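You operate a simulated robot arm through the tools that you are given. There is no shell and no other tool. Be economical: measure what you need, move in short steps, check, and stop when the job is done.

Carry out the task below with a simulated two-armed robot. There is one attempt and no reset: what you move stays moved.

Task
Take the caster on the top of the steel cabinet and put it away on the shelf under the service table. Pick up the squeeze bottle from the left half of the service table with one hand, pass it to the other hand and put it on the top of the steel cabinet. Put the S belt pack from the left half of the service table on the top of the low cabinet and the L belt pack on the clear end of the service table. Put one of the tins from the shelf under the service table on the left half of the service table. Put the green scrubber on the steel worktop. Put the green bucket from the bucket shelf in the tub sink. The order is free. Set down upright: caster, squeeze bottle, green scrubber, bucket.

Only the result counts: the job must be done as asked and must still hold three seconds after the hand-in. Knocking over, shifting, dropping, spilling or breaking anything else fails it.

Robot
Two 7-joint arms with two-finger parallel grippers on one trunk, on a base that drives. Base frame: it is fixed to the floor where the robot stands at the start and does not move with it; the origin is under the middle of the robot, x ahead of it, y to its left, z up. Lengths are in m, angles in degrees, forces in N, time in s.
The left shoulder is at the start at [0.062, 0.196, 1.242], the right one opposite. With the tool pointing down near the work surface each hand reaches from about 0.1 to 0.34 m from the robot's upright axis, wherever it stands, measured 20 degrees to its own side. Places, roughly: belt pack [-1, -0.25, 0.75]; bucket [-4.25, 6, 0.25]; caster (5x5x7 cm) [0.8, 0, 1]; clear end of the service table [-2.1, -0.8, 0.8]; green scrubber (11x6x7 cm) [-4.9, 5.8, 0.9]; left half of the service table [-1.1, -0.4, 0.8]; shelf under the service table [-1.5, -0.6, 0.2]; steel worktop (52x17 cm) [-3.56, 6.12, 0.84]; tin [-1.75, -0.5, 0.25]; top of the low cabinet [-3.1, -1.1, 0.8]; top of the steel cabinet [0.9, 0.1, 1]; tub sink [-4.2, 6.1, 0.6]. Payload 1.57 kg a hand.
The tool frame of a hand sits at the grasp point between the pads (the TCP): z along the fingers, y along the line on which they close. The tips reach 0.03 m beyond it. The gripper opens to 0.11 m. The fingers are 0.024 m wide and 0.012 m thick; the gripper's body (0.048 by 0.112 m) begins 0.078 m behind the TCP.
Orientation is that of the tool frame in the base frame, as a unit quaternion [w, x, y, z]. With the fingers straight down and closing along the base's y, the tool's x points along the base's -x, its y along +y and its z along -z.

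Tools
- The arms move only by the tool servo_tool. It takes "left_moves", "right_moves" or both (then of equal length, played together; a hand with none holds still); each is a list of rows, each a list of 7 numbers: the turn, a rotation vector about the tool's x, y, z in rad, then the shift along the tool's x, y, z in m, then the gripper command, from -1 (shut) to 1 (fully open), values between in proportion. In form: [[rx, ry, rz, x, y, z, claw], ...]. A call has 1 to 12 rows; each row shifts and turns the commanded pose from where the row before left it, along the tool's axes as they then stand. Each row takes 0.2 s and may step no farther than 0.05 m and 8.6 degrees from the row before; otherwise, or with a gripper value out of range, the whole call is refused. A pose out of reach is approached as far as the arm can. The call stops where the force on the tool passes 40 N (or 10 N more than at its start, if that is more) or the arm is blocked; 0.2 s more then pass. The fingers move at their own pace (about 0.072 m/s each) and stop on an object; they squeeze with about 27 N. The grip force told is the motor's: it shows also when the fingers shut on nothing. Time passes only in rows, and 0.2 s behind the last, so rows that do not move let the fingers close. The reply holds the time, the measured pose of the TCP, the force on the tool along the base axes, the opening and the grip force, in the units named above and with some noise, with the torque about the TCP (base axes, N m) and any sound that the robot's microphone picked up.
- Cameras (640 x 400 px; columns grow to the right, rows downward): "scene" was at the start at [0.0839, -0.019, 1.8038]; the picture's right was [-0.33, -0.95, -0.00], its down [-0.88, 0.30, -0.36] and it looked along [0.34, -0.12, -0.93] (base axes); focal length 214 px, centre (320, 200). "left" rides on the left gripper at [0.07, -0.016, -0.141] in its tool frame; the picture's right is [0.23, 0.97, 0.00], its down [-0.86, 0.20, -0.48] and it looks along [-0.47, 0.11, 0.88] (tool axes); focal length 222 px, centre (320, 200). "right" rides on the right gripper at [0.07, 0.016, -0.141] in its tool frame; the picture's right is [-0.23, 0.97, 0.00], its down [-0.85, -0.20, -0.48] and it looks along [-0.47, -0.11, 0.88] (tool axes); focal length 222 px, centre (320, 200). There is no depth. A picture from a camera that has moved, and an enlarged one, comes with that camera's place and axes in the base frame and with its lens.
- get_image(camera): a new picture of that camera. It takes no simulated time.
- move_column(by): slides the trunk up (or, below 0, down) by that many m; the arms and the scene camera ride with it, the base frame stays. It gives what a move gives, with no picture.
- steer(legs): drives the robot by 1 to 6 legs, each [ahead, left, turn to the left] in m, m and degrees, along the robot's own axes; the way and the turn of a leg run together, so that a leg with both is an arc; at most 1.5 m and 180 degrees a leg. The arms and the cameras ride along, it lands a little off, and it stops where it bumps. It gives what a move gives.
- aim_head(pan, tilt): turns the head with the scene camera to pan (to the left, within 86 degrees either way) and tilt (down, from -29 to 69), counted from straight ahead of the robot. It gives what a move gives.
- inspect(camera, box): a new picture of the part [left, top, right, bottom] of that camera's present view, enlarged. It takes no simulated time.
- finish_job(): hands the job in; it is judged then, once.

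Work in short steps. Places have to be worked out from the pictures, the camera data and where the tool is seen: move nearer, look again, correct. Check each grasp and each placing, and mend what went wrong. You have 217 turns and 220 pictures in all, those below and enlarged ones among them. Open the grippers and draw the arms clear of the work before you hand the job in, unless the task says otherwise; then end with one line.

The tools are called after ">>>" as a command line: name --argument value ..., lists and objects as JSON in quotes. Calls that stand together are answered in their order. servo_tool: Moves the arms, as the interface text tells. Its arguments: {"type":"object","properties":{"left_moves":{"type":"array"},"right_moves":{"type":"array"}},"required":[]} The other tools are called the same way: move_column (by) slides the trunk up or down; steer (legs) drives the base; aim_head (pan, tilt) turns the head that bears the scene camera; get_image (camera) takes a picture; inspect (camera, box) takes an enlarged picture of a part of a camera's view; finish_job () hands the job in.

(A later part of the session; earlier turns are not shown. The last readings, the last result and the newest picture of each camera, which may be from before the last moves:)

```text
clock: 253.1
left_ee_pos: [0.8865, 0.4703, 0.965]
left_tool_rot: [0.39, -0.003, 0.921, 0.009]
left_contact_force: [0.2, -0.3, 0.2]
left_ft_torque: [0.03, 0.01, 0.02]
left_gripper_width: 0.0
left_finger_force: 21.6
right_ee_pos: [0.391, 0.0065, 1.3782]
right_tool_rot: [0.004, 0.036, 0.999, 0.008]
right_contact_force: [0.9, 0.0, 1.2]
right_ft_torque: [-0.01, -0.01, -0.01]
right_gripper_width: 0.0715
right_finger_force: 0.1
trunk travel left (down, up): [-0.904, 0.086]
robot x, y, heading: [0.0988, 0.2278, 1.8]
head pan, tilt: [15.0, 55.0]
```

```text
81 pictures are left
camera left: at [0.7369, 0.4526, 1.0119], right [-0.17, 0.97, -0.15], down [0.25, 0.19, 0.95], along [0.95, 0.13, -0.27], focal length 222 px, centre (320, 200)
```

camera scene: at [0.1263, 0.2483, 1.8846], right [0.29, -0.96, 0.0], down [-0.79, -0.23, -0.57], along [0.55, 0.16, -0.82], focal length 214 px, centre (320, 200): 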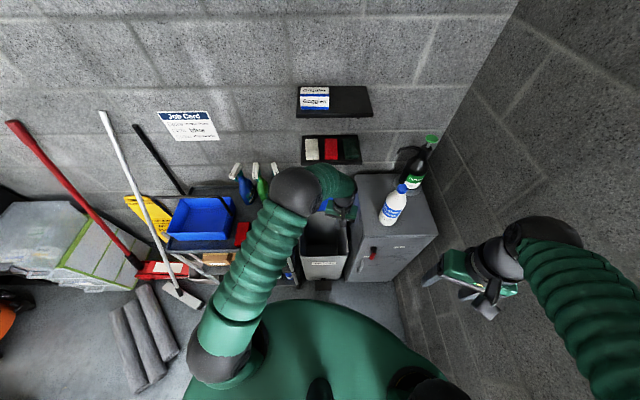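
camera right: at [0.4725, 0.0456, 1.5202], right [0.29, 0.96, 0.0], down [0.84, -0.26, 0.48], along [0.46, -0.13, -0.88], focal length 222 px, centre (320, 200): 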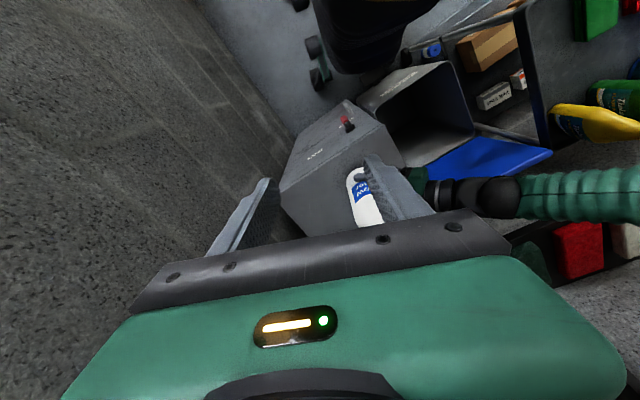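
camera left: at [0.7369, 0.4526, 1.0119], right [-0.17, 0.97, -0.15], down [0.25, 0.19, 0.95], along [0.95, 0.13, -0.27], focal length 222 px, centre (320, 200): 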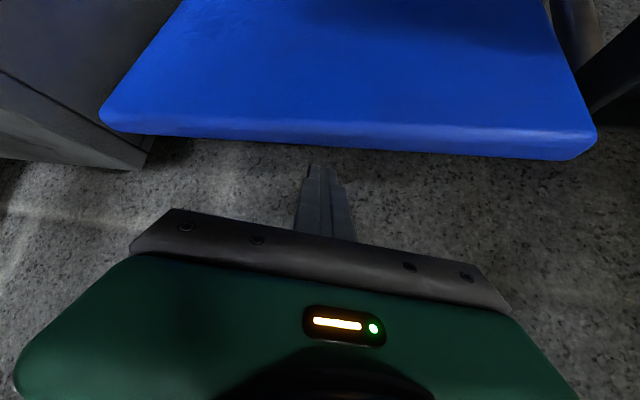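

Tips are now just behind the edge. Lower 3 cm and pull back toward the robot 12 cm.

>>> servo_tool --left_moves '[[0, 0, 0, 0.0108, 0, 0.0105, -1], [0, 0, 0, 0.0108, 0, 0.0105, -1], [0, 0, 0, 0.0265, -0.012, -0.0273, -1], [0, 0, 0, 0.0265, -0.012, -0.0273, -1], [0, 0, 0, 0.0265, -0.012, -0.0273, -1], [0, 0, 0, 0, 0, 0, -1]]'

>>> get_image --camera "left"

>>> inspect --camera "scene" --box '[240, 110, 440, 290]'

```text
clock: 254.5
left_ee_pos: [0.771, 0.4317, 0.9644]
left_tool_rot: [0.391, -0.004, 0.92, 0.009]
left_contact_force: [-0.7, -0.6, -0.4]
left_ft_torque: [0.02, 0.01, 0.06]
left_gripper_width: 0.0001
left_finger_force: 21.2
left hand out of reach, approached as far as the arm can: row 1, 2
right_ee_pos: [0.3918, 0.0061, 1.3773]
right_tool_rot: [0.002, 0.036, 0.999, 0.007]
right_contact_force: [0.6, 0.4, -0.4]
right_ft_torque: [-0.04, -0.02, -0.04]
right_gripper_width: 0.0714
right_finger_force: 0.0
trunk travel left (down, up): [-0.904, 0.086]
robot x, y, heading: [0.096, 0.2286, 1.6]
head pan, tilt: [15.0, 55.0]
```

```text
80 pictures are left
camera left: at [0.6222, 0.4146, 1.0104], right [-0.17, 0.97, -0.15], down [0.25, 0.19, 0.95], along [0.95, 0.13, -0.27], focal length 222 px, centre (320, 200)
```

left: 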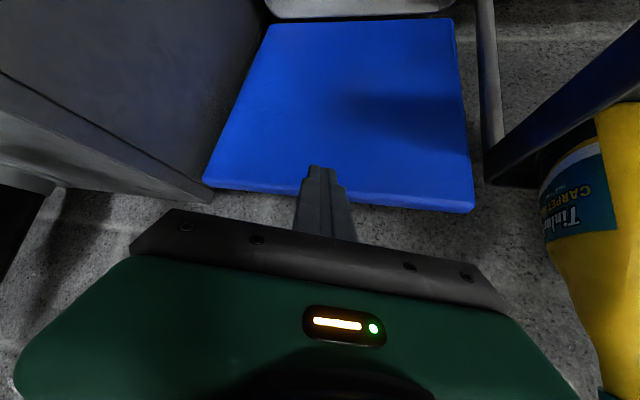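

```text
2.22 times, centred on (340, 200) of scene
camera zoom: at [0.197, 0.2504, 1.8846], right [0.28, -0.96, 0.0], down [-0.79, -0.23, -0.57], along [0.55, 0.16, -0.82], focal length 477 px, centre (276, 200)
```

zoom: 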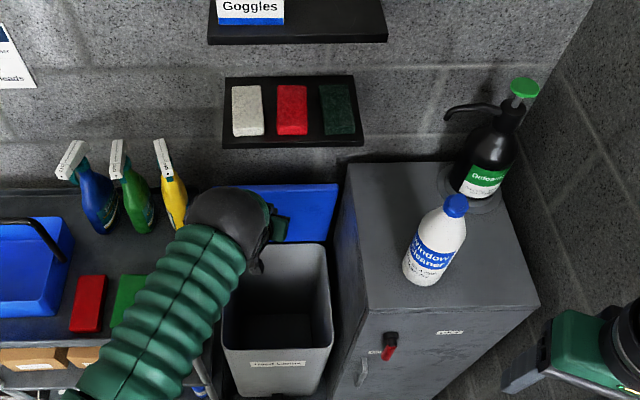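

The lowering was out of reach, so it passed above the lid. I lower the trunk 10 cm (raising the hand to compensate) and drive 3 cm closer.

>>> move_column --by -0.1

>>> steer --legs '[[0.03, 0, 0]]'

>>> servo_tool --left_moves '[[0, 0, 0, -0.018, 0, -0.0175, -1], [0, 0, 0, -0.018, 0, -0.0175, -1], [0, 0, 0, -0.018, 0, -0.0175, -1], [0, 0, 0, -0.018, 0, -0.0175, -1], [0, 0, 0, -0.018, 0, -0.0175, -1], [0, 0, 0, 0, 0, 0, -1]]'

```text
clock: 255.8
left_ee_pos: [0.7723, 0.4311, 0.8649]
left_tool_rot: [0.392, -0.004, 0.92, 0.009]
left_contact_force: [0.0, 0.8, -1.1]
left_ft_torque: [0.04, 0.0, 0.01]
left_gripper_width: 0.0
left_finger_force: 20.9
right_ee_pos: [0.3922, 0.006, 1.2783]
right_tool_rot: [0.004, 0.037, 0.999, 0.008]
right_contact_force: [-0.3, 0.3, -0.9]
right_ft_torque: [0.02, -0.04, 0.0]
right_gripper_width: 0.0714
right_finger_force: 0.1
trunk travel left (down, up): [-0.804, 0.186]
robot x, y, heading: [0.0903, 0.2249, 1.4]
head pan, tilt: [15.0, 55.0]
```

```text
clock: 256.6
left_ee_pos: [0.7965, 0.4327, 0.8691]
left_tool_rot: [0.394, -0.003, 0.919, 0.008]
left_contact_force: [1.2, 0.2, 0.2]
left_ft_torque: [-0.01, 0.0, 0.0]
left_gripper_width: 0.0001
left_finger_force: 21.4
right_ee_pos: [0.4131, 0.0062, 1.2816]
right_tool_rot: [0.009, 0.036, 0.999, 0.008]
right_contact_force: [-1.0, -0.6, 0.2]
right_ft_torque: [-0.01, -0.03, 0.0]
right_gripper_width: 0.0716
right_finger_force: 0.0
trunk travel left (down, up): [-0.804, 0.186]
robot x, y, heading: [0.1258, 0.2298, 1.6]
head pan, tilt: [15.0, 55.0]
```

```text
clock: 258.0
left_ee_pos: [0.799, 0.4293, 0.991]
left_tool_rot: [0.392, -0.004, 0.92, 0.009]
left_contact_force: [-0.5, 0.0, 0.3]
left_ft_torque: [0.01, 0.0, -0.01]
left_gripper_width: 0.0
left_finger_force: 21.2
right_ee_pos: [0.4188, 0.0072, 1.2791]
right_tool_rot: [0.006, 0.036, 0.999, 0.007]
right_contact_force: [0.6, 0.5, 0.8]
right_ft_torque: [-0.03, 0.01, 0.0]
right_gripper_width: 0.0716
right_finger_force: 0.0
trunk travel left (down, up): [-0.804, 0.186]
robot x, y, heading: [0.1251, 0.2273, 1.5]
head pan, tilt: [15.0, 55.0]
```

Now cross over the edge, lower behind it, and check contact before pulling.

>>> servo_tool --left_moves '[[0, 0, 0, -0.022, 0.01, 0.0227, -1], [0, 0, 0, -0.022, 0.01, 0.0227, -1], [0, 0, 0, -0.022, 0.01, 0.0227, -1], [0, 0, 0, 0.0198, 0, 0.0191, -1], [0, 0, 0, 0.0198, 0, 0.0191, -1], [0, 0, 0, 0, 0, 0, -1]]'

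>>> get_image --camera "left"

```text
clock: 259.4
left_ee_pos: [0.8926, 0.4627, 0.9362]
left_tool_rot: [0.393, -0.005, 0.919, 0.01]
left_contact_force: [0.0, 1.3, 1.2]
left_ft_torque: [0.0, 0.05, 0.0]
left_gripper_width: 0.0001
left_finger_force: 21.0
right_ee_pos: [0.4191, 0.0081, 1.278]
right_tool_rot: [0.004, 0.036, 0.999, 0.008]
right_contact_force: [-0.3, 0.3, -0.2]
right_ft_torque: [0.01, -0.03, -0.01]
right_gripper_width: 0.0716
right_finger_force: 0.0
trunk travel left (down, up): [-0.804, 0.186]
robot x, y, heading: [0.1231, 0.2274, 2.0]
head pan, tilt: [15.0, 55.0]
```

```text
78 pictures are left
camera left: at [0.7432, 0.4451, 0.9823], right [-0.17, 0.97, -0.15], down [0.24, 0.19, 0.95], along [0.95, 0.13, -0.27], focal length 222 px, centre (320, 200)
```

left: 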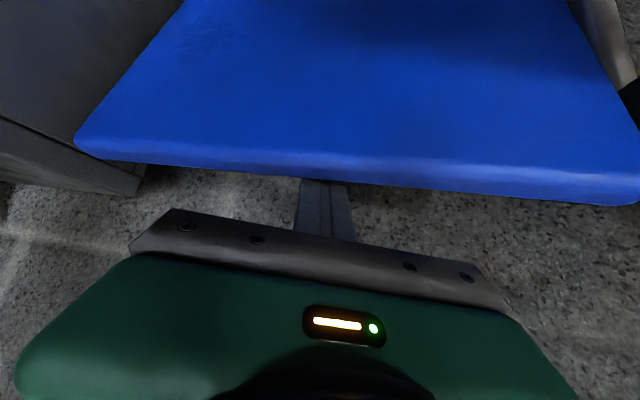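

The fingertips are now hidden behind the lid's edge. Pull back toward the robot.

>>> servo_tool --left_moves '[[0, 0, 0, 0.018, -0.008, -0.0186, -1], [0, 0, 0, 0.0265, -0.012, -0.0273, -1], [0, 0, 0, 0.0265, -0.012, -0.0273, -1], [0, 0, 0, 0.0265, -0.012, -0.0273, -1], [0, 0, 0, 0.0265, -0.012, -0.0273, -1], [0, 0, 0, 0, 0, 0, -1]]'

>>> get_image --camera "left"

>>> inspect --camera "scene" --box '[240, 110, 440, 290]'

```text
clock: 260.8
left_ee_pos: [0.7155, 0.4021, 0.9341]
left_tool_rot: [0.391, -0.004, 0.92, 0.009]
left_contact_force: [0.6, -0.1, -0.2]
left_ft_torque: [-0.03, 0.0, -0.02]
left_gripper_width: 0.0
left_finger_force: 21.0
right_ee_pos: [0.4198, 0.0074, 1.2795]
right_tool_rot: [0.006, 0.036, 0.999, 0.008]
right_contact_force: [-0.6, -0.3, 0.0]
right_ft_torque: [0.02, 0.01, -0.02]
right_gripper_width: 0.0714
right_finger_force: 0.0
trunk travel left (down, up): [-0.804, 0.186]
robot x, y, heading: [0.1263, 0.2294, 1.9]
head pan, tilt: [15.0, 55.0]
```

```text
77 pictures are left
camera left: at [0.5659, 0.3855, 0.9807], right [-0.17, 0.97, -0.15], down [0.25, 0.19, 0.95], along [0.95, 0.13, -0.27], focal length 222 px, centre (320, 200)
```

left: 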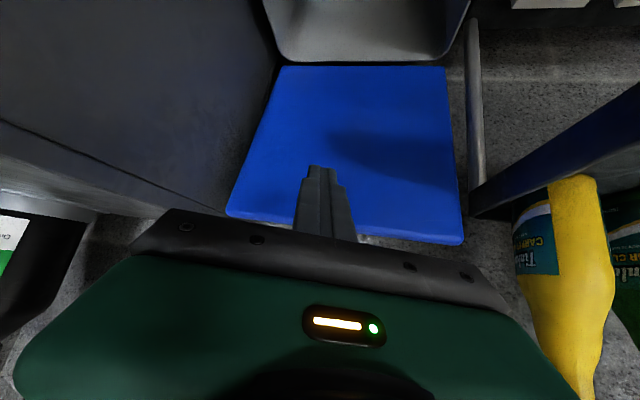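

```text
2.22 times, centred on (340, 200) of scene
camera zoom: at [0.2264, 0.2502, 1.7846], right [0.29, -0.96, 0.0], down [-0.79, -0.23, -0.57], along [0.55, 0.16, -0.82], focal length 477 px, centre (276, 200)
```

zoom: 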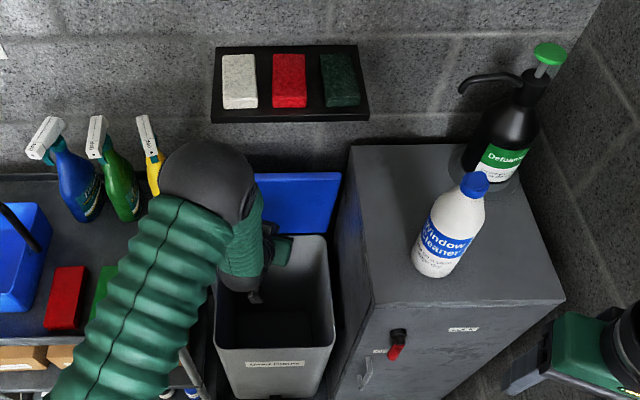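

It slipped off or sprang back. Retry with a deeper hook and a shorter pull, observing.

>>> servo_tool --left_moves '[[0, 0, 0, -0.02, 0, -0.0194, -1], [0, 0, 0, -0.02, 0, -0.0194, -1], [0, 0, 0, -0.0265, 0.012, 0.0273, -1], [0, 0, 0, -0.0265, 0.012, 0.0273, -1], [0, 0, 0, -0.0265, 0.012, 0.0273, -1], [0, 0, 0, -0.0265, 0.012, 0.0273, -1], [0, 0, 0, -0.0265, 0.012, 0.0273, -1], [0, 0, 0, 0.0215, 0, 0.021, -1], [0, 0, 0, 0.0215, 0, 0.021, -1], [0, 0, 0, 0.0215, 0, 0.021, -1], [0, 0, 0, 0, 0, 0, -1]]'

>>> servo_tool --left_moves '[[0, 0, 0, 0.0133, -0.006, -0.0137, -1], [0, 0, 0, 0.0133, -0.006, -0.0137, -1], [0, 0, 0, 0.0133, -0.006, -0.0137, -1]]'

>>> get_image --camera "left"

```text
clock: 263.2
left_ee_pos: [0.9062, 0.4692, 0.8994]
left_tool_rot: [0.391, -0.004, 0.92, 0.009]
left_contact_force: [1.5, 0.5, 1.2]
left_ft_torque: [-0.01, 0.05, 0.0]
left_gripper_width: 0.0
left_finger_force: 21.1
right_ee_pos: [0.4202, 0.0075, 1.2766]
right_tool_rot: [0.004, 0.037, 0.999, 0.008]
right_contact_force: [0.5, -0.1, -0.8]
right_ft_torque: [0.02, 0.0, 0.0]
right_gripper_width: 0.0713
right_finger_force: 0.0
trunk travel left (down, up): [-0.804, 0.186]
robot x, y, heading: [0.125, 0.2279, 1.5]
head pan, tilt: [15.0, 55.0]
```

```text
clock: 264.0
left_ee_pos: [0.8503, 0.4485, 0.9004]
left_tool_rot: [0.391, -0.004, 0.92, 0.009]
left_contact_force: [0.2, -0.5, 0.6]
left_ft_torque: [-0.03, 0.04, -0.01]
left_gripper_width: 0.0
left_finger_force: 21.5
right_ee_pos: [0.42, 0.0064, 1.2786]
right_tool_rot: [0.005, 0.036, 0.999, 0.008]
right_contact_force: [0.6, -0.8, 0.2]
right_ft_torque: [0.01, 0.0, -0.01]
right_gripper_width: 0.0717
right_finger_force: 0.1
trunk travel left (down, up): [-0.804, 0.186]
robot x, y, heading: [0.1254, 0.2282, 1.6]
head pan, tilt: [15.0, 55.0]
```

```text
75 pictures are left
camera left: at [0.7017, 0.4316, 0.947], right [-0.17, 0.97, -0.15], down [0.24, 0.19, 0.95], along [0.95, 0.13, -0.27], focal length 222 px, centre (320, 200)
```

left: 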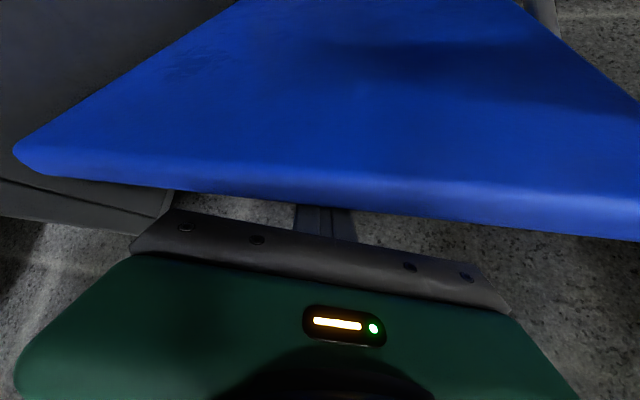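

The lid is following this time. Keep pulling and lowering along its arc.

>>> servo_tool --left_moves '[[0, 0, 0, 0.025, -0.009, -0.0153, -1], [0, 0, 0, 0.025, -0.009, -0.0153, -1], [0, 0, 0, 0.025, -0.009, -0.0153, -1], [0, 0, 0, 0.025, -0.009, -0.0153, -1]]'

>>> get_image --camera "left"

>>> inspect --camera "scene" --box '[240, 110, 440, 290]'

```text
clock: 265.0
left_ee_pos: [0.7407, 0.4106, 0.8716]
left_tool_rot: [0.392, -0.003, 0.92, 0.009]
left_contact_force: [1.1, 0.5, -0.8]
left_ft_torque: [0.02, 0.0, -0.02]
left_gripper_width: 0.0
left_finger_force: 21.1
right_ee_pos: [0.4188, 0.0074, 1.2778]
right_tool_rot: [0.005, 0.037, 0.999, 0.009]
right_contact_force: [0.0, -0.6, -0.6]
right_ft_torque: [-0.02, 0.0, 0.05]
right_gripper_width: 0.0713
right_finger_force: 0.0
trunk travel left (down, up): [-0.804, 0.186]
robot x, y, heading: [0.1232, 0.2284, 1.4]
head pan, tilt: [15.0, 55.0]
```

```text
74 pictures are left
camera left: at [0.5903, 0.3936, 0.9184], right [-0.17, 0.97, -0.15], down [0.24, 0.19, 0.95], along [0.95, 0.13, -0.27], focal length 222 px, centre (320, 200)
```

left: 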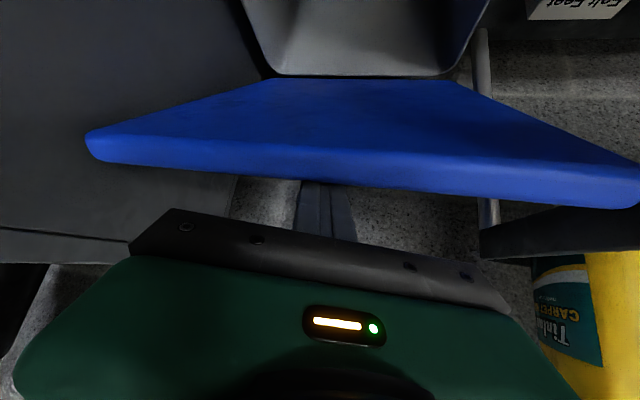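

```text
2.22 times, centred on (340, 200) of scene
camera zoom: at [0.2261, 0.2502, 1.7847], right [0.29, -0.96, 0.0], down [-0.79, -0.23, -0.57], along [0.55, 0.16, -0.82], focal length 477 px, centre (276, 200)
```

zoom: 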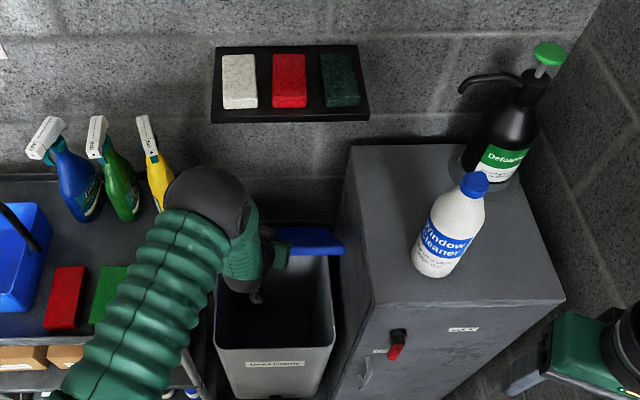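

It works — the lid leans forward. Continue along the arc, downward.

>>> servo_tool --left_moves '[[0, 0, 0, 0.0285, -0.0073, -0.0044, -1], [0, 0, 0, 0.0285, -0.0073, -0.0044, -1], [0, 0, 0, 0.0285, -0.0073, -0.0044, -1], [0, 0, 0, 0.0285, -0.0073, -0.0044, -1], [0, 0, 0, 0, 0, 0, -1]]'

>>> inspect --camera "scene" --box '[240, 110, 440, 290]'

```text
clock: 266.2
left_ee_pos: [0.6488, 0.3818, 0.8006]
left_tool_rot: [0.392, -0.004, 0.92, 0.009]
left_contact_force: [0.0, -0.6, 1.0]
left_ft_torque: [0.02, 0.02, 0.01]
left_gripper_width: 0.0
left_finger_force: 21.1
right_ee_pos: [0.4194, 0.0073, 1.2798]
right_tool_rot: [0.006, 0.036, 0.999, 0.008]
right_contact_force: [0.0, 0.5, -0.6]
right_ft_torque: [0.04, 0.01, 0.05]
right_gripper_width: 0.0716
right_finger_force: 0.0
trunk travel left (down, up): [-0.804, 0.186]
robot x, y, heading: [0.1255, 0.2296, 1.5]
head pan, tilt: [15.0, 55.0]
```

```text
2.22 times, centred on (340, 200) of scene
camera zoom: at [0.226, 0.2503, 1.7847], right [0.29, -0.96, 0.0], down [-0.79, -0.23, -0.57], along [0.55, 0.16, -0.82], focal length 477 px, centre (276, 200)
```

zoom: 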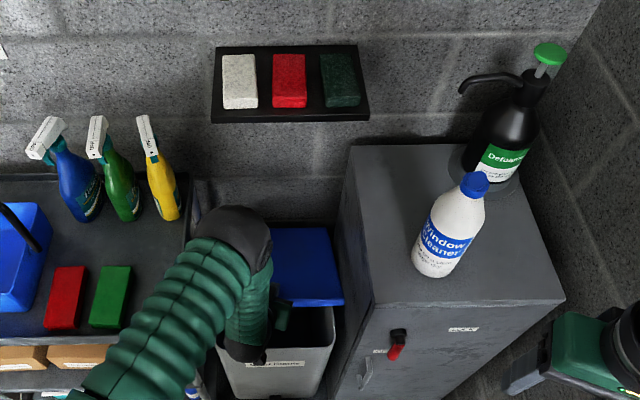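

Almost closed. Push straight down on it.

>>> servo_tool --left_moves '[[0, 0, 0, 0.012, 0, 0.0116, -1], [0, 0, 0, 0.012, 0, 0.0116, -1], [0, 0, 0, 0.0108, 0, 0.0104, -1], [0, 0, 0, 0, 0, 0, -1]]'

>>> inspect --camera "scene" --box '[240, 110, 440, 290]'

```text
clock: 267.2
left_ee_pos: [0.6455, 0.3831, 0.7531]
left_tool_rot: [0.392, -0.003, 0.92, 0.009]
left_contact_force: [0.3, -1.2, 0.2]
left_ft_torque: [-0.02, 0.02, -0.02]
left_gripper_width: 0.0001
left_finger_force: 21.4
right_ee_pos: [0.4194, 0.0078, 1.2799]
right_tool_rot: [0.006, 0.036, 0.999, 0.009]
right_contact_force: [0.4, 0.6, 0.2]
right_ft_torque: [-0.02, 0.01, 0.0]
right_gripper_width: 0.0713
right_finger_force: 0.1
trunk travel left (down, up): [-0.804, 0.186]
robot x, y, heading: [0.1276, 0.2307, 1.6]
head pan, tilt: [15.0, 55.0]
```

```text
2.22 times, centred on (340, 200) of scene
camera zoom: at [0.2259, 0.2502, 1.7847], right [0.29, -0.96, 0.0], down [-0.79, -0.23, -0.57], along [0.55, 0.16, -0.82], focal length 477 px, centre (276, 200)
```

zoom: 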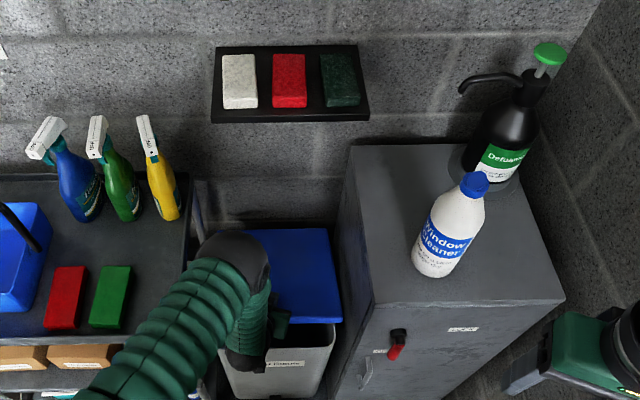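

Push down further until contact force builds.

>>> servo_tool --left_moves '[[0, 0, 0, 0.0072, 0, 0.007, -1], [0, 0, 0, 0.0072, 0, 0.007, -1], [0, 0, 0, 0.0072, 0, 0.007, -1], [0, 0, 0, 0, 0, 0, -1]]'

>>> inspect --camera "scene" --box '[240, 130, 400, 310]'

```text
clock: 268.2
left_ee_pos: [0.6463, 0.3839, 0.721]
left_tool_rot: [0.392, -0.004, 0.92, 0.009]
left_contact_force: [0.6, -0.2, 0.7]
left_ft_torque: [0.02, -0.03, -0.02]
left_gripper_width: 0.0004
left_finger_force: 21.8
right_ee_pos: [0.4195, 0.0071, 1.2783]
right_tool_rot: [0.005, 0.036, 0.999, 0.008]
right_contact_force: [-0.1, 0.2, -0.5]
right_ft_torque: [0.01, -0.02, -0.02]
right_gripper_width: 0.0715
right_finger_force: 0.1
trunk travel left (down, up): [-0.804, 0.186]
robot x, y, heading: [0.1291, 0.2327, 1.6]
head pan, tilt: [15.0, 55.0]
```

```text
2.22 times, centred on (320, 220) of scene
camera zoom: at [0.2259, 0.2502, 1.7847], right [0.29, -0.96, 0.0], down [-0.79, -0.23, -0.57], along [0.55, 0.16, -0.82], focal length 477 px, centre (320, 156)
```

zoom: 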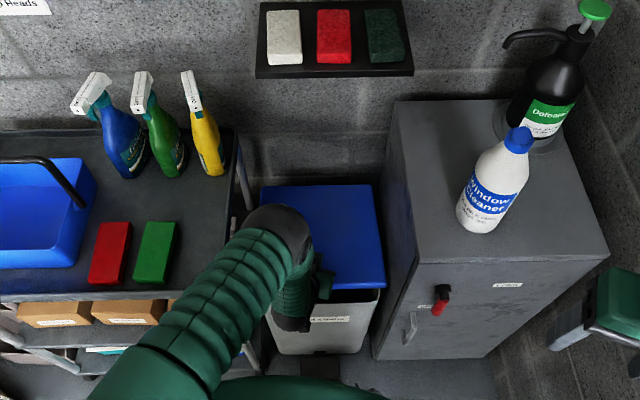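

The lid looks closed. Lift the hand off and verify.

>>> servo_tool --left_moves '[[0, 0, 0, 0.009, 0, 0.0087, -1], [0, 0, 0, 0, 0, 0, -1], [0, 0, 0, -0.0287, 0, -0.0278, -1], [0, 0, 0, -0.0287, 0, -0.0278, -1], [0, 0, 0, -0.0287, 0, -0.0278, -1], [0, 0, 0, -0.0287, 0, -0.0278, -1], [0, 0, 0, -0.0287, 0, -0.0278, -1], [0, 0, 0, -0.0287, 0, -0.0278, -1], [0, 0, 0, 0, 0, 0, -1]]'

>>> inspect --camera "scene" --box '[240, 130, 400, 310]'

```text
clock: 270.2
left_ee_pos: [0.6449, 0.3791, 0.9475]
left_tool_rot: [0.392, -0.003, 0.92, 0.008]
left_contact_force: [-0.3, 0.2, 0.7]
left_ft_torque: [-0.01, -0.02, 0.02]
left_gripper_width: 0.0
left_finger_force: 21.4
right_ee_pos: [0.4193, 0.007, 1.2791]
right_tool_rot: [0.006, 0.037, 0.999, 0.008]
right_contact_force: [0.7, -0.5, 0.1]
right_ft_torque: [0.03, -0.04, 0.01]
right_gripper_width: 0.0715
right_finger_force: 0.1
trunk travel left (down, up): [-0.804, 0.186]
robot x, y, heading: [0.1265, 0.2286, 1.6]
head pan, tilt: [15.0, 55.0]
```

```text
2.22 times, centred on (320, 220) of scene
camera zoom: at [0.2262, 0.2503, 1.7846], right [0.29, -0.96, 0.0], down [-0.79, -0.23, -0.57], along [0.55, 0.16, -0.82], focal length 477 px, centre (320, 156)
```

zoom: 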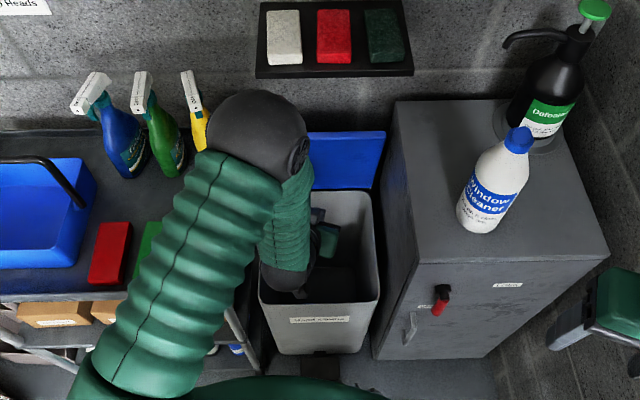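

The lid is spring-loaded: it must be pushed down until its latch catches. Repeat the hook, then press firmly down.

>>> servo_tool --left_moves '[[0, 0, 0, -0.0323, 0, -0.0313, -1], [0, 0, 0, -0.0303, 0.01375, 0.0312, -1], [0, 0, 0, -0.0303, 0.01375, 0.0312, -1], [0, 0, 0, -0.0303, 0.01375, 0.0312, -1], [0, 0, 0, -0.0303, 0.01375, 0.0312, -1], [0, 0, 0, -0.0303, 0.01375, 0.0312, -1], [0, 0, 0, -0.0303, 0.01375, 0.0312, -1], [0, 0, 0, 0.0223, 0, 0.0216, -1], [0, 0, 0, 0.0223, 0, 0.0216, -1], [0, 0, 0, 0.0223, 0, 0.0216, -1], [0, 0, 0, 0, 0, 0, -1]]'

>>> servo_tool --left_moves '[[0, 0, 0, 0.0195, -0.0103, -0.0201, -1], [0, 0, 0, 0.0195, -0.0103, -0.0201, -1], [0, 0, 0, 0.0243, -0.0095, -0.0146, -1], [0, 0, 0, 0.0243, -0.0095, -0.0146, -1], [0, 0, 0, 0.0243, -0.0095, -0.0146, -1], [0, 0, 0, 0.0243, -0.0095, -0.0146, -1], [0, 0, 0, 0.0285, -0.0073, -0.0044, -1], [0, 0, 0, 0.0285, -0.0073, -0.0044, -1], [0, 0, 0, 0.0285, -0.0073, -0.0044, -1], [0, 0, 0, 0.0285, -0.0073, -0.0044, -1], [0, 0, 0, 0.028, 0, 0.027, -1], [0, 0, 0, 0.028, 0, 0.027, -1]]'

>>> inspect --camera "scene" --box '[240, 130, 400, 310]'

```text
clock: 272.6
left_ee_pos: [0.9061, 0.4689, 0.9062]
left_tool_rot: [0.391, -0.004, 0.92, 0.008]
left_contact_force: [0.5, 0.3, 1.0]
left_ft_torque: [0.0, 0.03, 0.03]
left_gripper_width: 0.0001
left_finger_force: 21.1
right_ee_pos: [0.4189, 0.0073, 1.2778]
right_tool_rot: [0.003, 0.037, 0.999, 0.008]
right_contact_force: [-0.9, -0.2, -0.3]
right_ft_torque: [0.0, -0.03, 0.01]
right_gripper_width: 0.0715
right_finger_force: 0.1
trunk travel left (down, up): [-0.804, 0.186]
robot x, y, heading: [0.1275, 0.2266, 1.6]
head pan, tilt: [15.0, 55.0]
```

```text
clock: 275.2
left_ee_pos: [0.6507, 0.3815, 0.7235]
left_tool_rot: [0.392, -0.004, 0.92, 0.009]
left_contact_force: [-0.1, -0.3, 1.6]
left_ft_torque: [-0.01, 0.04, 0.03]
left_gripper_width: 0.0001
left_finger_force: 20.9
right_ee_pos: [0.4206, 0.0076, 1.2799]
right_tool_rot: [0.005, 0.036, 0.999, 0.007]
right_contact_force: [-0.1, -0.5, -0.8]
right_ft_torque: [-0.01, -0.02, 0.03]
right_gripper_width: 0.0714
right_finger_force: 0.1
trunk travel left (down, up): [-0.804, 0.186]
robot x, y, heading: [0.1238, 0.2272, 1.3]
head pan, tilt: [15.0, 55.0]
```

```text
2.22 times, centred on (320, 220) of scene
camera zoom: at [0.2261, 0.2507, 1.7847], right [0.29, -0.96, 0.0], down [-0.79, -0.23, -0.57], along [0.55, 0.16, -0.82], focal length 477 px, centre (320, 156)
```

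zoom: 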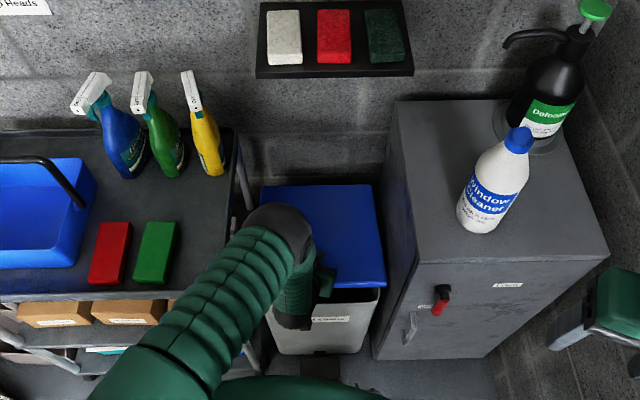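

Now keep pressing down in small steps until force or a click.

>>> servo_tool --left_moves '[[0, 0, 0, 0.0072, 0, 0.007, -1], [0, 0, 0, 0.0072, 0, 0.007, -1], [0, 0, 0, 0.0072, 0, 0.007, -1], [0, 0, 0, 0.0072, 0, 0.007, -1], [0, 0, 0, 0.0072, 0, 0.007, -1], [0, 0, 0, 0, 0, 0, -1]]'

>>> inspect --camera "scene" --box '[240, 130, 400, 310]'

```text
clock: 276.6
left_ee_pos: [0.6509, 0.3782, 0.6744]
left_tool_rot: [0.392, -0.004, 0.92, 0.009]
left_contact_force: [1.5, -0.3, 1.7]
left_ft_torque: [-0.01, -0.04, -0.03]
left_gripper_width: 0.0001
left_finger_force: 21.3
right_ee_pos: [0.4207, 0.0068, 1.2801]
right_tool_rot: [0.005, 0.036, 0.999, 0.009]
right_contact_force: [-0.1, 0.4, 0.1]
right_ft_torque: [0.03, -0.01, 0.03]
right_gripper_width: 0.0712
right_finger_force: 0.0
trunk travel left (down, up): [-0.804, 0.186]
robot x, y, heading: [0.1259, 0.2239, 1.5]
head pan, tilt: [15.0, 55.0]
```

```text
2.22 times, centred on (320, 220) of scene
camera zoom: at [0.2256, 0.2502, 1.7847], right [0.29, -0.96, 0.0], down [-0.79, -0.23, -0.57], along [0.55, 0.16, -0.82], focal length 477 px, centre (320, 156)
```

zoom: 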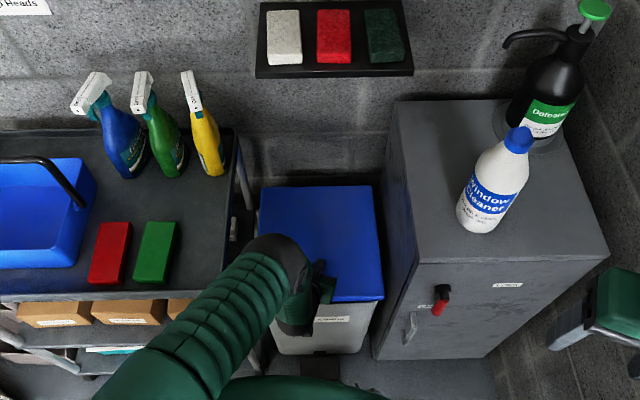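

Lid goes lower still, no stop yet; press on.

>>> servo_tool --left_moves '[[0, 0, 0, 0.0072, 0, 0.007, -1], [0, 0, 0, 0.0072, 0, 0.007, -1], [0, 0, 0, 0.0072, 0, 0.007, -1], [0, 0, 0, 0.0072, 0, 0.007, -1], [0, 0, 0, 0.0072, 0, 0.007, -1], [0, 0, 0, 0, 0, 0, -1]]'

>>> inspect --camera "scene" --box '[240, 130, 400, 310]'

```text
clock: 277.9
left_ee_pos: [0.7549, 0.3637, 0.7145]
left_tool_rot: [0.466, -0.009, 0.885, -0.002]
left_contact_force: [-0.2, 0.5, -0.6]
left_ft_torque: [0.02, 0.02, 0.0]
left_gripper_width: 0.0
left_finger_force: 21.5
right_ee_pos: [0.4206, 0.0068, 1.2779]
right_tool_rot: [0.004, 0.037, 0.999, 0.008]
right_contact_force: [-0.4, 0.2, -1.0]
right_ft_torque: [-0.01, -0.04, 0.01]
right_gripper_width: 0.0715
right_finger_force: 0.1
trunk travel left (down, up): [-0.804, 0.186]
robot x, y, heading: [0.1273, 0.229, 1.8]
head pan, tilt: [15.0, 55.0]
stopped in row 6 (left hand): the arm was blocked; the commanded pose is now the measured one
```

```text
2.22 times, centred on (320, 220) of scene
camera zoom: at [0.2268, 0.2502, 1.7846], right [0.29, -0.96, 0.0], down [-0.79, -0.23, -0.57], along [0.55, 0.16, -0.82], focal length 477 px, centre (320, 156)
```

zoom: 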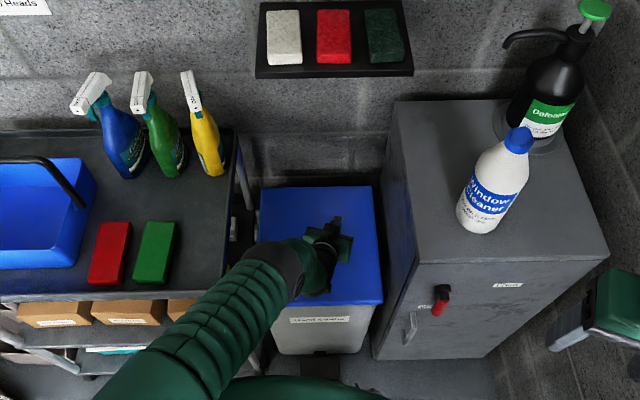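

The hand reached its end and slid forward on the lid, which looks shut. Lift off and check.

>>> servo_tool --left_moves '[[0, 0, 0, -0.02, 0, -0.02, -1], [0, 0, 0, -0.025, 0, -0.03, -1], [0, 0, 0, -0.025, 0, -0.03, -1], [0, 0, 0, -0.025, 0, -0.03, -1], [0, 0, 0, -0.02, 0, -0.04, -1], [0, 0, 0, 0, 0, 0, -1]]'

>>> inspect --camera "scene" --box '[240, 130, 400, 310]'

```text
clock: 279.3
left_ee_pos: [0.6903, 0.3673, 0.8908]
left_tool_rot: [0.465, -0.01, 0.885, -0.002]
left_contact_force: [-0.3, 0.7, 0.1]
left_ft_torque: [0.01, -0.02, -0.04]
left_gripper_width: 0.0
left_finger_force: 21.2
right_ee_pos: [0.4196, 0.0077, 1.2791]
right_tool_rot: [0.005, 0.037, 0.999, 0.008]
right_contact_force: [0.3, 0.4, 0.5]
right_ft_torque: [0.03, 0.0, 0.0]
right_gripper_width: 0.0716
right_finger_force: 0.1
trunk travel left (down, up): [-0.804, 0.186]
robot x, y, heading: [0.1241, 0.2279, 1.4]
head pan, tilt: [15.0, 55.0]
```

```text
2.22 times, centred on (320, 220) of scene
camera zoom: at [0.2263, 0.2502, 1.7846], right [0.29, -0.96, 0.0], down [-0.79, -0.23, -0.57], along [0.55, 0.16, -0.82], focal length 477 px, centre (320, 156)
```

zoom: 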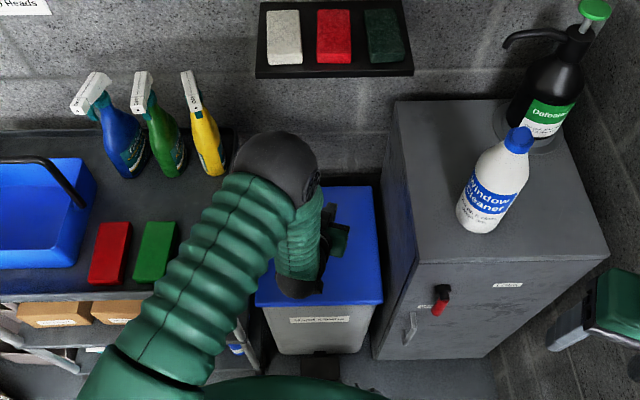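

The lid is latched shut again. Back away, restore the left hand, and turn toward the far area to look.

>>> steer --legs '[[-0.4, 0.1, 0]]'

>>> servo_tool --left_moves '[[0, 0.137, 0, 0.03, -0.02, 0, 0], [0, 0.137, 0, 0.03, -0.02, 0, 0], [0, 0.137, 0, 0.03, -0.02, 0, 1], [0, 0.137, 0, 0.03, 0, 0, 1], [0, 0.137, 0, 0.03, 0, 0, 1], [0, 0.137, 0, 0.03, 0, 0, 1], [0, 0.12, 0, 0.03, 0, -0.03, 1], [0, 0, 0, 0.03, 0, -0.03, 1], [0, 0, 0, 0, 0, -0.04, 1], [0, 0, 0, 0, 0, -0.04, 1]]'

>>> steer --legs '[[0, 0, 125]]'

>>> aim_head --pan 0 --tilt 30

>>> get_image --camera "scene"

```text
clock: 281.8
left_ee_pos: [0.2926, 0.4583, 0.8895]
left_tool_rot: [0.465, -0.01, 0.885, -0.002]
left_contact_force: [0.1, 0.4, -0.4]
left_ft_torque: [0.03, 0.0, 0.01]
left_gripper_width: 0.0
left_finger_force: 21.3
right_ee_pos: [0.0228, 0.0981, 1.2779]
right_tool_rot: [0.002, 0.036, 0.999, 0.009]
right_contact_force: [0.1, 0.5, -0.1]
right_ft_torque: [-0.01, -0.02, -0.02]
right_gripper_width: 0.0716
right_finger_force: 0.1
trunk travel left (down, up): [-0.804, 0.186]
robot x, y, heading: [-0.273, 0.3158, 1.7]
head pan, tilt: [15.0, 55.0]
```

```text
clock: 284.0
left_ee_pos: [0.0817, 0.3968, 0.9268]
left_tool_rot: [0.012, -0.008, 1.0, -0.006]
left_contact_force: [-0.1, 0.7, -0.1]
left_ft_torque: [0.02, 0.0, 0.01]
left_gripper_width: 0.11
left_finger_force: 0.0
right_ee_pos: [0.0193, 0.0977, 1.28]
right_tool_rot: [0.002, 0.035, 0.999, 0.009]
right_contact_force: [1.0, 0.3, 0.3]
right_ft_torque: [-0.01, 0.03, 0.01]
right_gripper_width: 0.0714
right_finger_force: 0.1
trunk travel left (down, up): [-0.804, 0.186]
robot x, y, heading: [-0.2753, 0.3191, 1.7]
head pan, tilt: [15.0, 55.0]
```

```text
clock: 289.6
left_ee_pos: [-0.5408, 0.5674, 0.9251]
left_tool_rot: [-0.011, 0.89, -0.455, -0.008]
left_contact_force: [0.3, 0.2, 0.7]
left_ft_torque: [0.08, 0.0, 0.0]
left_gripper_width: 0.1099
left_finger_force: 0.1
right_ee_pos: [-0.26, 0.6852, 1.2781]
right_tool_rot: [0.006, 0.87, -0.494, -0.007]
right_contact_force: [-0.3, 0.1, 0.1]
right_ft_torque: [0.02, -0.02, 0.0]
right_gripper_width: 0.0715
right_finger_force: 0.0
trunk travel left (down, up): [-0.804, 0.186]
robot x, y, heading: [-0.2755, 0.3195, 126.7]
head pan, tilt: [15.0, 55.0]
```

```text
clock: 290.5
left_ee_pos: [-0.5415, 0.5671, 0.9262]
left_tool_rot: [-0.012, 0.89, -0.455, -0.008]
left_contact_force: [-0.2, -0.4, 0.1]
left_ft_torque: [-0.04, 0.03, 0.02]
left_gripper_width: 0.1101
left_finger_force: 0.1
right_ee_pos: [-0.26, 0.6857, 1.2765]
right_tool_rot: [0.006, 0.869, -0.494, -0.005]
right_contact_force: [-0.2, -1.1, -0.9]
right_ft_torque: [0.01, 0.01, 0.0]
right_gripper_width: 0.0712
right_finger_force: 0.2
trunk travel left (down, up): [-0.804, 0.186]
robot x, y, heading: [-0.2777, 0.318, 126.9]
head pan, tilt: [0.0, 30.0]
```

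```text
64 pictures are left
camera scene: at [-0.3471, 0.4192, 1.8206], right [0.8, 0.6, 0.0], down [0.3, -0.4, -0.86], along [-0.52, 0.69, -0.5], focal length 214 px, centre (320, 200)
```

scene: 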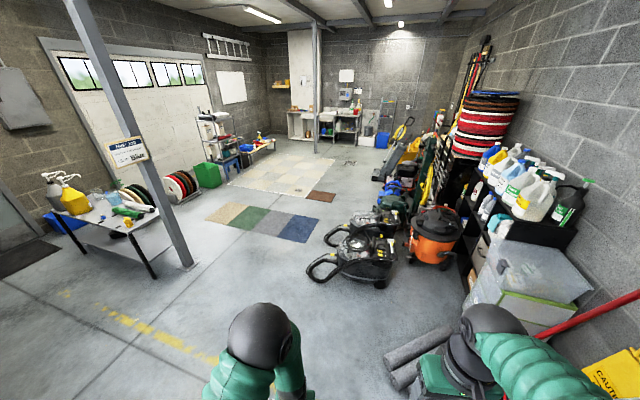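

Great overview. Zoom on the far sink area and the floor patches along the route.

>>> inspect --camera "scene" --box '[250, 70, 430, 180]'

>>> inspect --camera "scene" --box '[180, 130, 420, 290]'

```text
3.56 times, centred on (340, 125) of scene
camera zoom: at [-0.3471, 0.4192, 1.8206], right [0.8, 0.6, 0.0], down [0.3, -0.4, -0.86], along [-0.52, 0.69, -0.5], focal length 763 px, centre (249, 467)
```

zoom: 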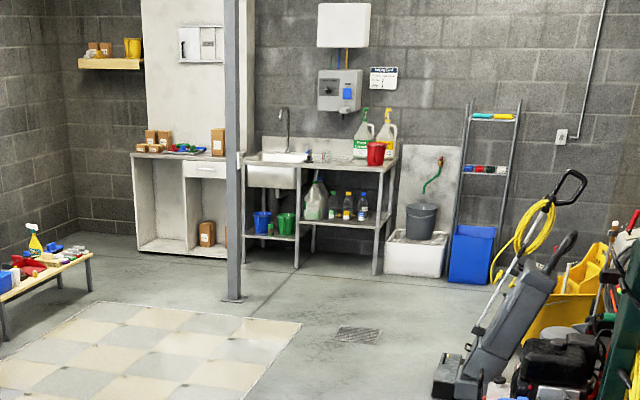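

```text
2.50 times, centred on (300, 210) of scene
camera zoom: at [-0.3471, 0.4192, 1.8206], right [0.8, 0.6, 0.0], down [0.3, -0.4, -0.86], along [-0.52, 0.69, -0.5], focal length 536 px, centre (370, 175)
```

zoom: 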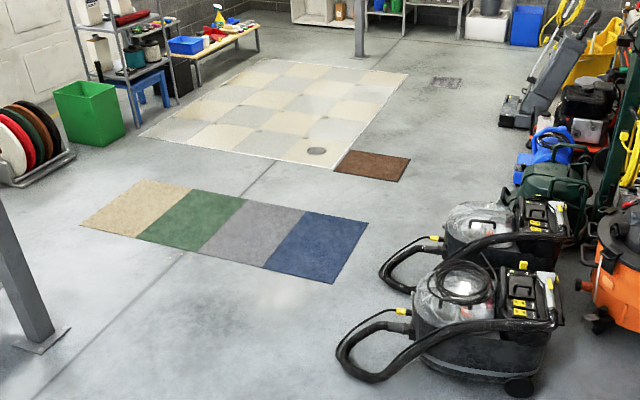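

The floor patches are flush. Drive to the sink area via (−2.3, 1.5) and (−3.1, 4.3), then look.

>>> steer --legs '[[1.08, 0.452, 0], [1.08, 0.452, 0], [1.36, -0.525, 0], [1.36, -0.525, 0], [0, 0, -17]]'

>>> get_image --camera "scene"

```text
clock: 316.8
left_ee_pos: [-3.2669, 4.6806, 0.9255]
left_tool_rot: [-0.014, 0.813, -0.582, -0.005]
left_contact_force: [-0.4, 0.4, -0.2]
left_ft_torque: [0.03, 0.02, -0.02]
left_gripper_width: 0.1098
left_finger_force: 0.1
right_ee_pos: [-2.9624, 4.7103, 1.278]
right_tool_rot: [0.004, 0.785, -0.619, -0.005]
right_contact_force: [-0.6, 0.0, -1.2]
right_ft_torque: [-0.05, -0.05, 0.04]
right_gripper_width: 0.0714
right_finger_force: 0.1
trunk travel left (down, up): [-0.804, 0.186]
robot x, y, heading: [-3.0825, 4.3656, 109.2]
head pan, tilt: [0.0, 30.0]
```

```text
61 pictures are left
camera scene: at [-3.1269, 4.4816, 1.8206], right [0.94, 0.33, 0.0], down [0.17, -0.47, -0.87], along [-0.29, 0.82, -0.5], focal length 214 px, centre (320, 200)
```

scene: 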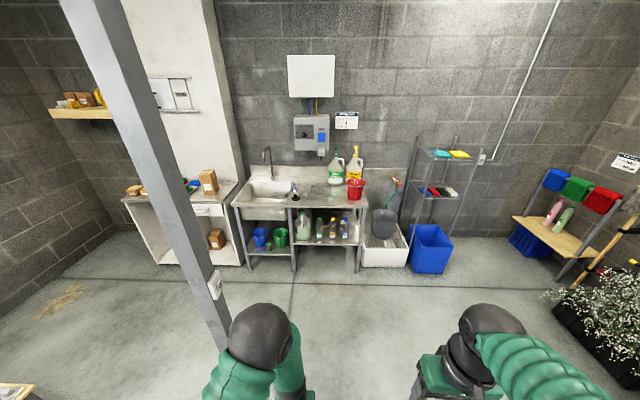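

Zoom on the sink bench and the white cabinet.

>>> inspect --camera "scene" --box '[225, 140, 375, 280]'

>>> inspect --camera "scene" --box '[110, 140, 260, 270]'

```text
2.86 times, centred on (300, 210) of scene
camera zoom: at [-3.1269, 4.4816, 1.8206], right [0.94, 0.33, 0.0], down [0.17, -0.47, -0.87], along [-0.29, 0.82, -0.5], focal length 613 px, centre (377, 171)
```

zoom: 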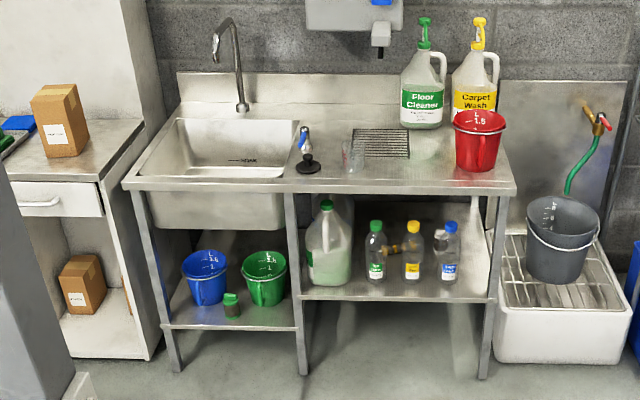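

```text
3.08 times, centred on (185, 205) of scene
camera zoom: at [-3.1269, 4.4816, 1.8206], right [0.94, 0.33, 0.0], down [0.17, -0.47, -0.87], along [-0.29, 0.82, -0.5], focal length 660 px, centre (735, 185)
```

zoom: 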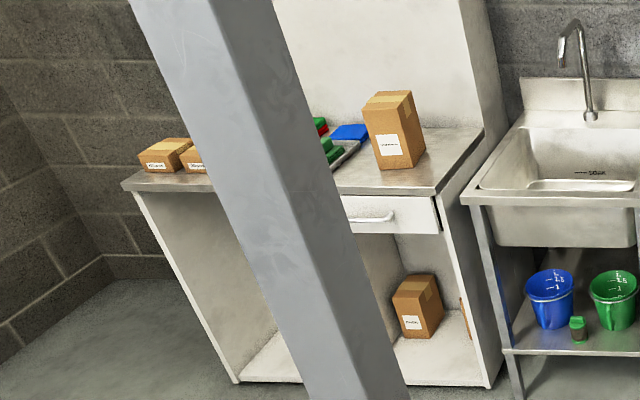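

Route: forward to ~0.4 m from the bench, then slide left between post and bench to the white cabinet. First the forward leg.

>>> steer --legs '[[0, 0, -1.3], [1.28, 0, 0]]'

>>> aim_head --pan 10 --tilt 50

>>> get_image --camera "scene"

```text
clock: 323.6
left_ee_pos: [-3.632, 5.9003, 0.926]
left_tool_rot: [-0.012, 0.799, -0.601, -0.008]
left_contact_force: [-0.5, 0.7, 0.6]
left_ft_torque: [0.0, -0.01, 0.01]
left_gripper_width: 0.11
left_finger_force: 0.0
right_ee_pos: [-3.3255, 5.915, 1.2777]
right_tool_rot: [0.006, 0.771, -0.637, -0.006]
right_contact_force: [-0.3, -0.1, 1.3]
right_ft_torque: [-0.02, 0.03, -0.02]
right_gripper_width: 0.0716
right_finger_force: 0.1
trunk travel left (down, up): [-0.804, 0.186]
robot x, y, heading: [-3.4634, 5.5805, 106.7]
head pan, tilt: [0.0, 30.0]
```

```text
clock: 324.4
left_ee_pos: [-3.6326, 5.9023, 0.9273]
left_tool_rot: [-0.012, 0.799, -0.601, -0.007]
left_contact_force: [0.0, 0.4, -0.2]
left_ft_torque: [0.03, -0.03, -0.01]
left_gripper_width: 0.1099
left_finger_force: 0.1
right_ee_pos: [-3.3264, 5.9166, 1.2766]
right_tool_rot: [0.006, 0.771, -0.636, -0.005]
right_contact_force: [-0.5, -0.7, 0.7]
right_ft_torque: [-0.03, 0.05, 0.0]
right_gripper_width: 0.0714
right_finger_force: 0.0
trunk travel left (down, up): [-0.804, 0.186]
robot x, y, heading: [-3.4643, 5.5747, 106.8]
head pan, tilt: [10.0, 50.0]
```

```text
58 pictures are left
camera scene: at [-3.5086, 5.6788, 1.7912], right [0.89, 0.45, 0.0], down [0.35, -0.68, -0.64], along [-0.29, 0.57, -0.77], focal length 214 px, centre (320, 200)
```

scene: 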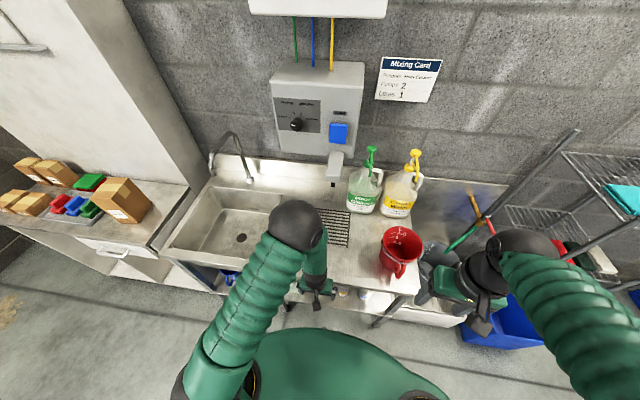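

Pull the left hand back 6 cm, then slide left 1.5 m between post and bench.

>>> servo_tool --left_moves '[[0, 0, 0, 0.03, 0.03, -0.02, 1], [0, 0, 0, 0.03, 0.03, -0.03, 1], [0, 0, 0, 0, 0.02, -0.04, 1], [0, 0, 0, 0, 0, -0.04, 1]]'

>>> steer --legs '[[0, 0.75, 0], [0, 0.72, 0]]'

>>> aim_head --pan -10 --tilt 50

>>> get_image --camera "scene"

```text
refused: row 2 steps farther than a row can; nothing moved
```

```text
clock: 332.1
left_ee_pos: [-5.0745, 5.4513, 0.9268]
left_tool_rot: [-0.011, 0.804, -0.595, -0.007]
left_contact_force: [0.3, -0.4, -0.3]
left_ft_torque: [-0.01, 0.04, -0.02]
left_gripper_width: 0.1099
left_finger_force: 0.1
right_ee_pos: [-4.7665, 5.4716, 1.2766]
right_tool_rot: [0.008, 0.777, -0.629, -0.007]
right_contact_force: [-0.1, 1.2, 0.4]
right_ft_torque: [0.0, 0.04, 0.01]
right_gripper_width: 0.0715
right_finger_force: 0.1
trunk travel left (down, up): [-0.804, 0.186]
robot x, y, heading: [-4.904, 5.1249, 107.9]
head pan, tilt: [10.0, 50.0]
```

```text
clock: 333.0
left_ee_pos: [-5.0743, 5.4507, 0.9266]
left_tool_rot: [-0.012, 0.803, -0.596, -0.007]
left_contact_force: [-0.2, 0.2, 1.1]
left_ft_torque: [0.02, 0.03, 0.03]
left_gripper_width: 0.1102
left_finger_force: 0.0
right_ee_pos: [-4.7685, 5.47, 1.276]
right_tool_rot: [0.007, 0.776, -0.63, -0.005]
right_contact_force: [0.1, -0.6, -0.6]
right_ft_torque: [-0.02, 0.05, -0.02]
right_gripper_width: 0.0712
right_finger_force: 0.1
trunk travel left (down, up): [-0.804, 0.186]
robot x, y, heading: [-4.901, 5.1305, 107.8]
head pan, tilt: [-10.0, 50.0]
```

```text
57 pictures are left
camera scene: at [-4.9203, 5.2389, 1.7911], right [0.99, 0.13, 0.0], down [0.1, -0.76, -0.64], along [-0.09, 0.64, -0.77], focal length 214 px, centre (320, 200)
```

scene: 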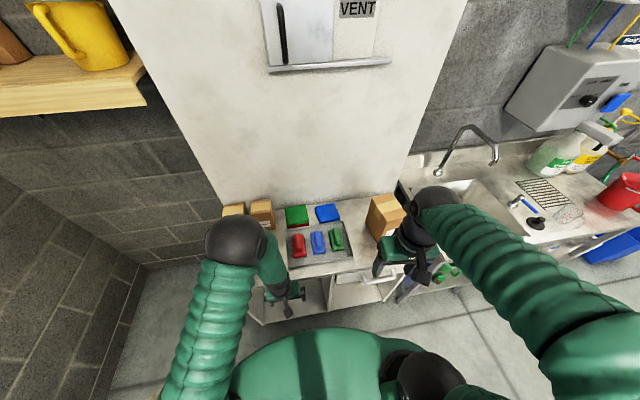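

Arrived without contact. Zoom on the counter tray.

>>> inspect --camera "scene" --box '[270, 190, 390, 280]'

```text
4.44 times, centred on (330, 235) of scene
camera zoom: at [-4.9203, 5.2389, 1.7911], right [0.99, 0.13, 0.0], down [0.1, -0.76, -0.64], along [-0.09, 0.64, -0.77], focal length 953 px, centre (276, 44)
```

zoom: 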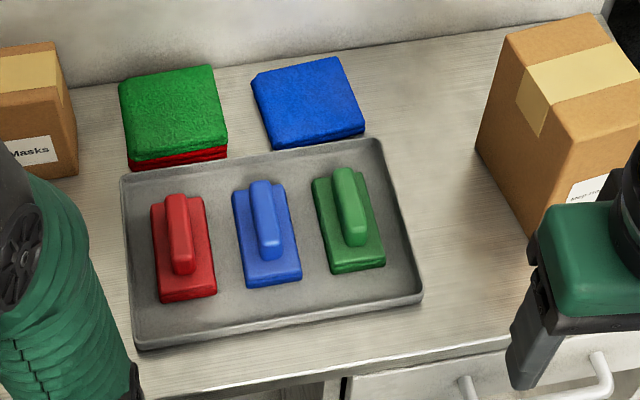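

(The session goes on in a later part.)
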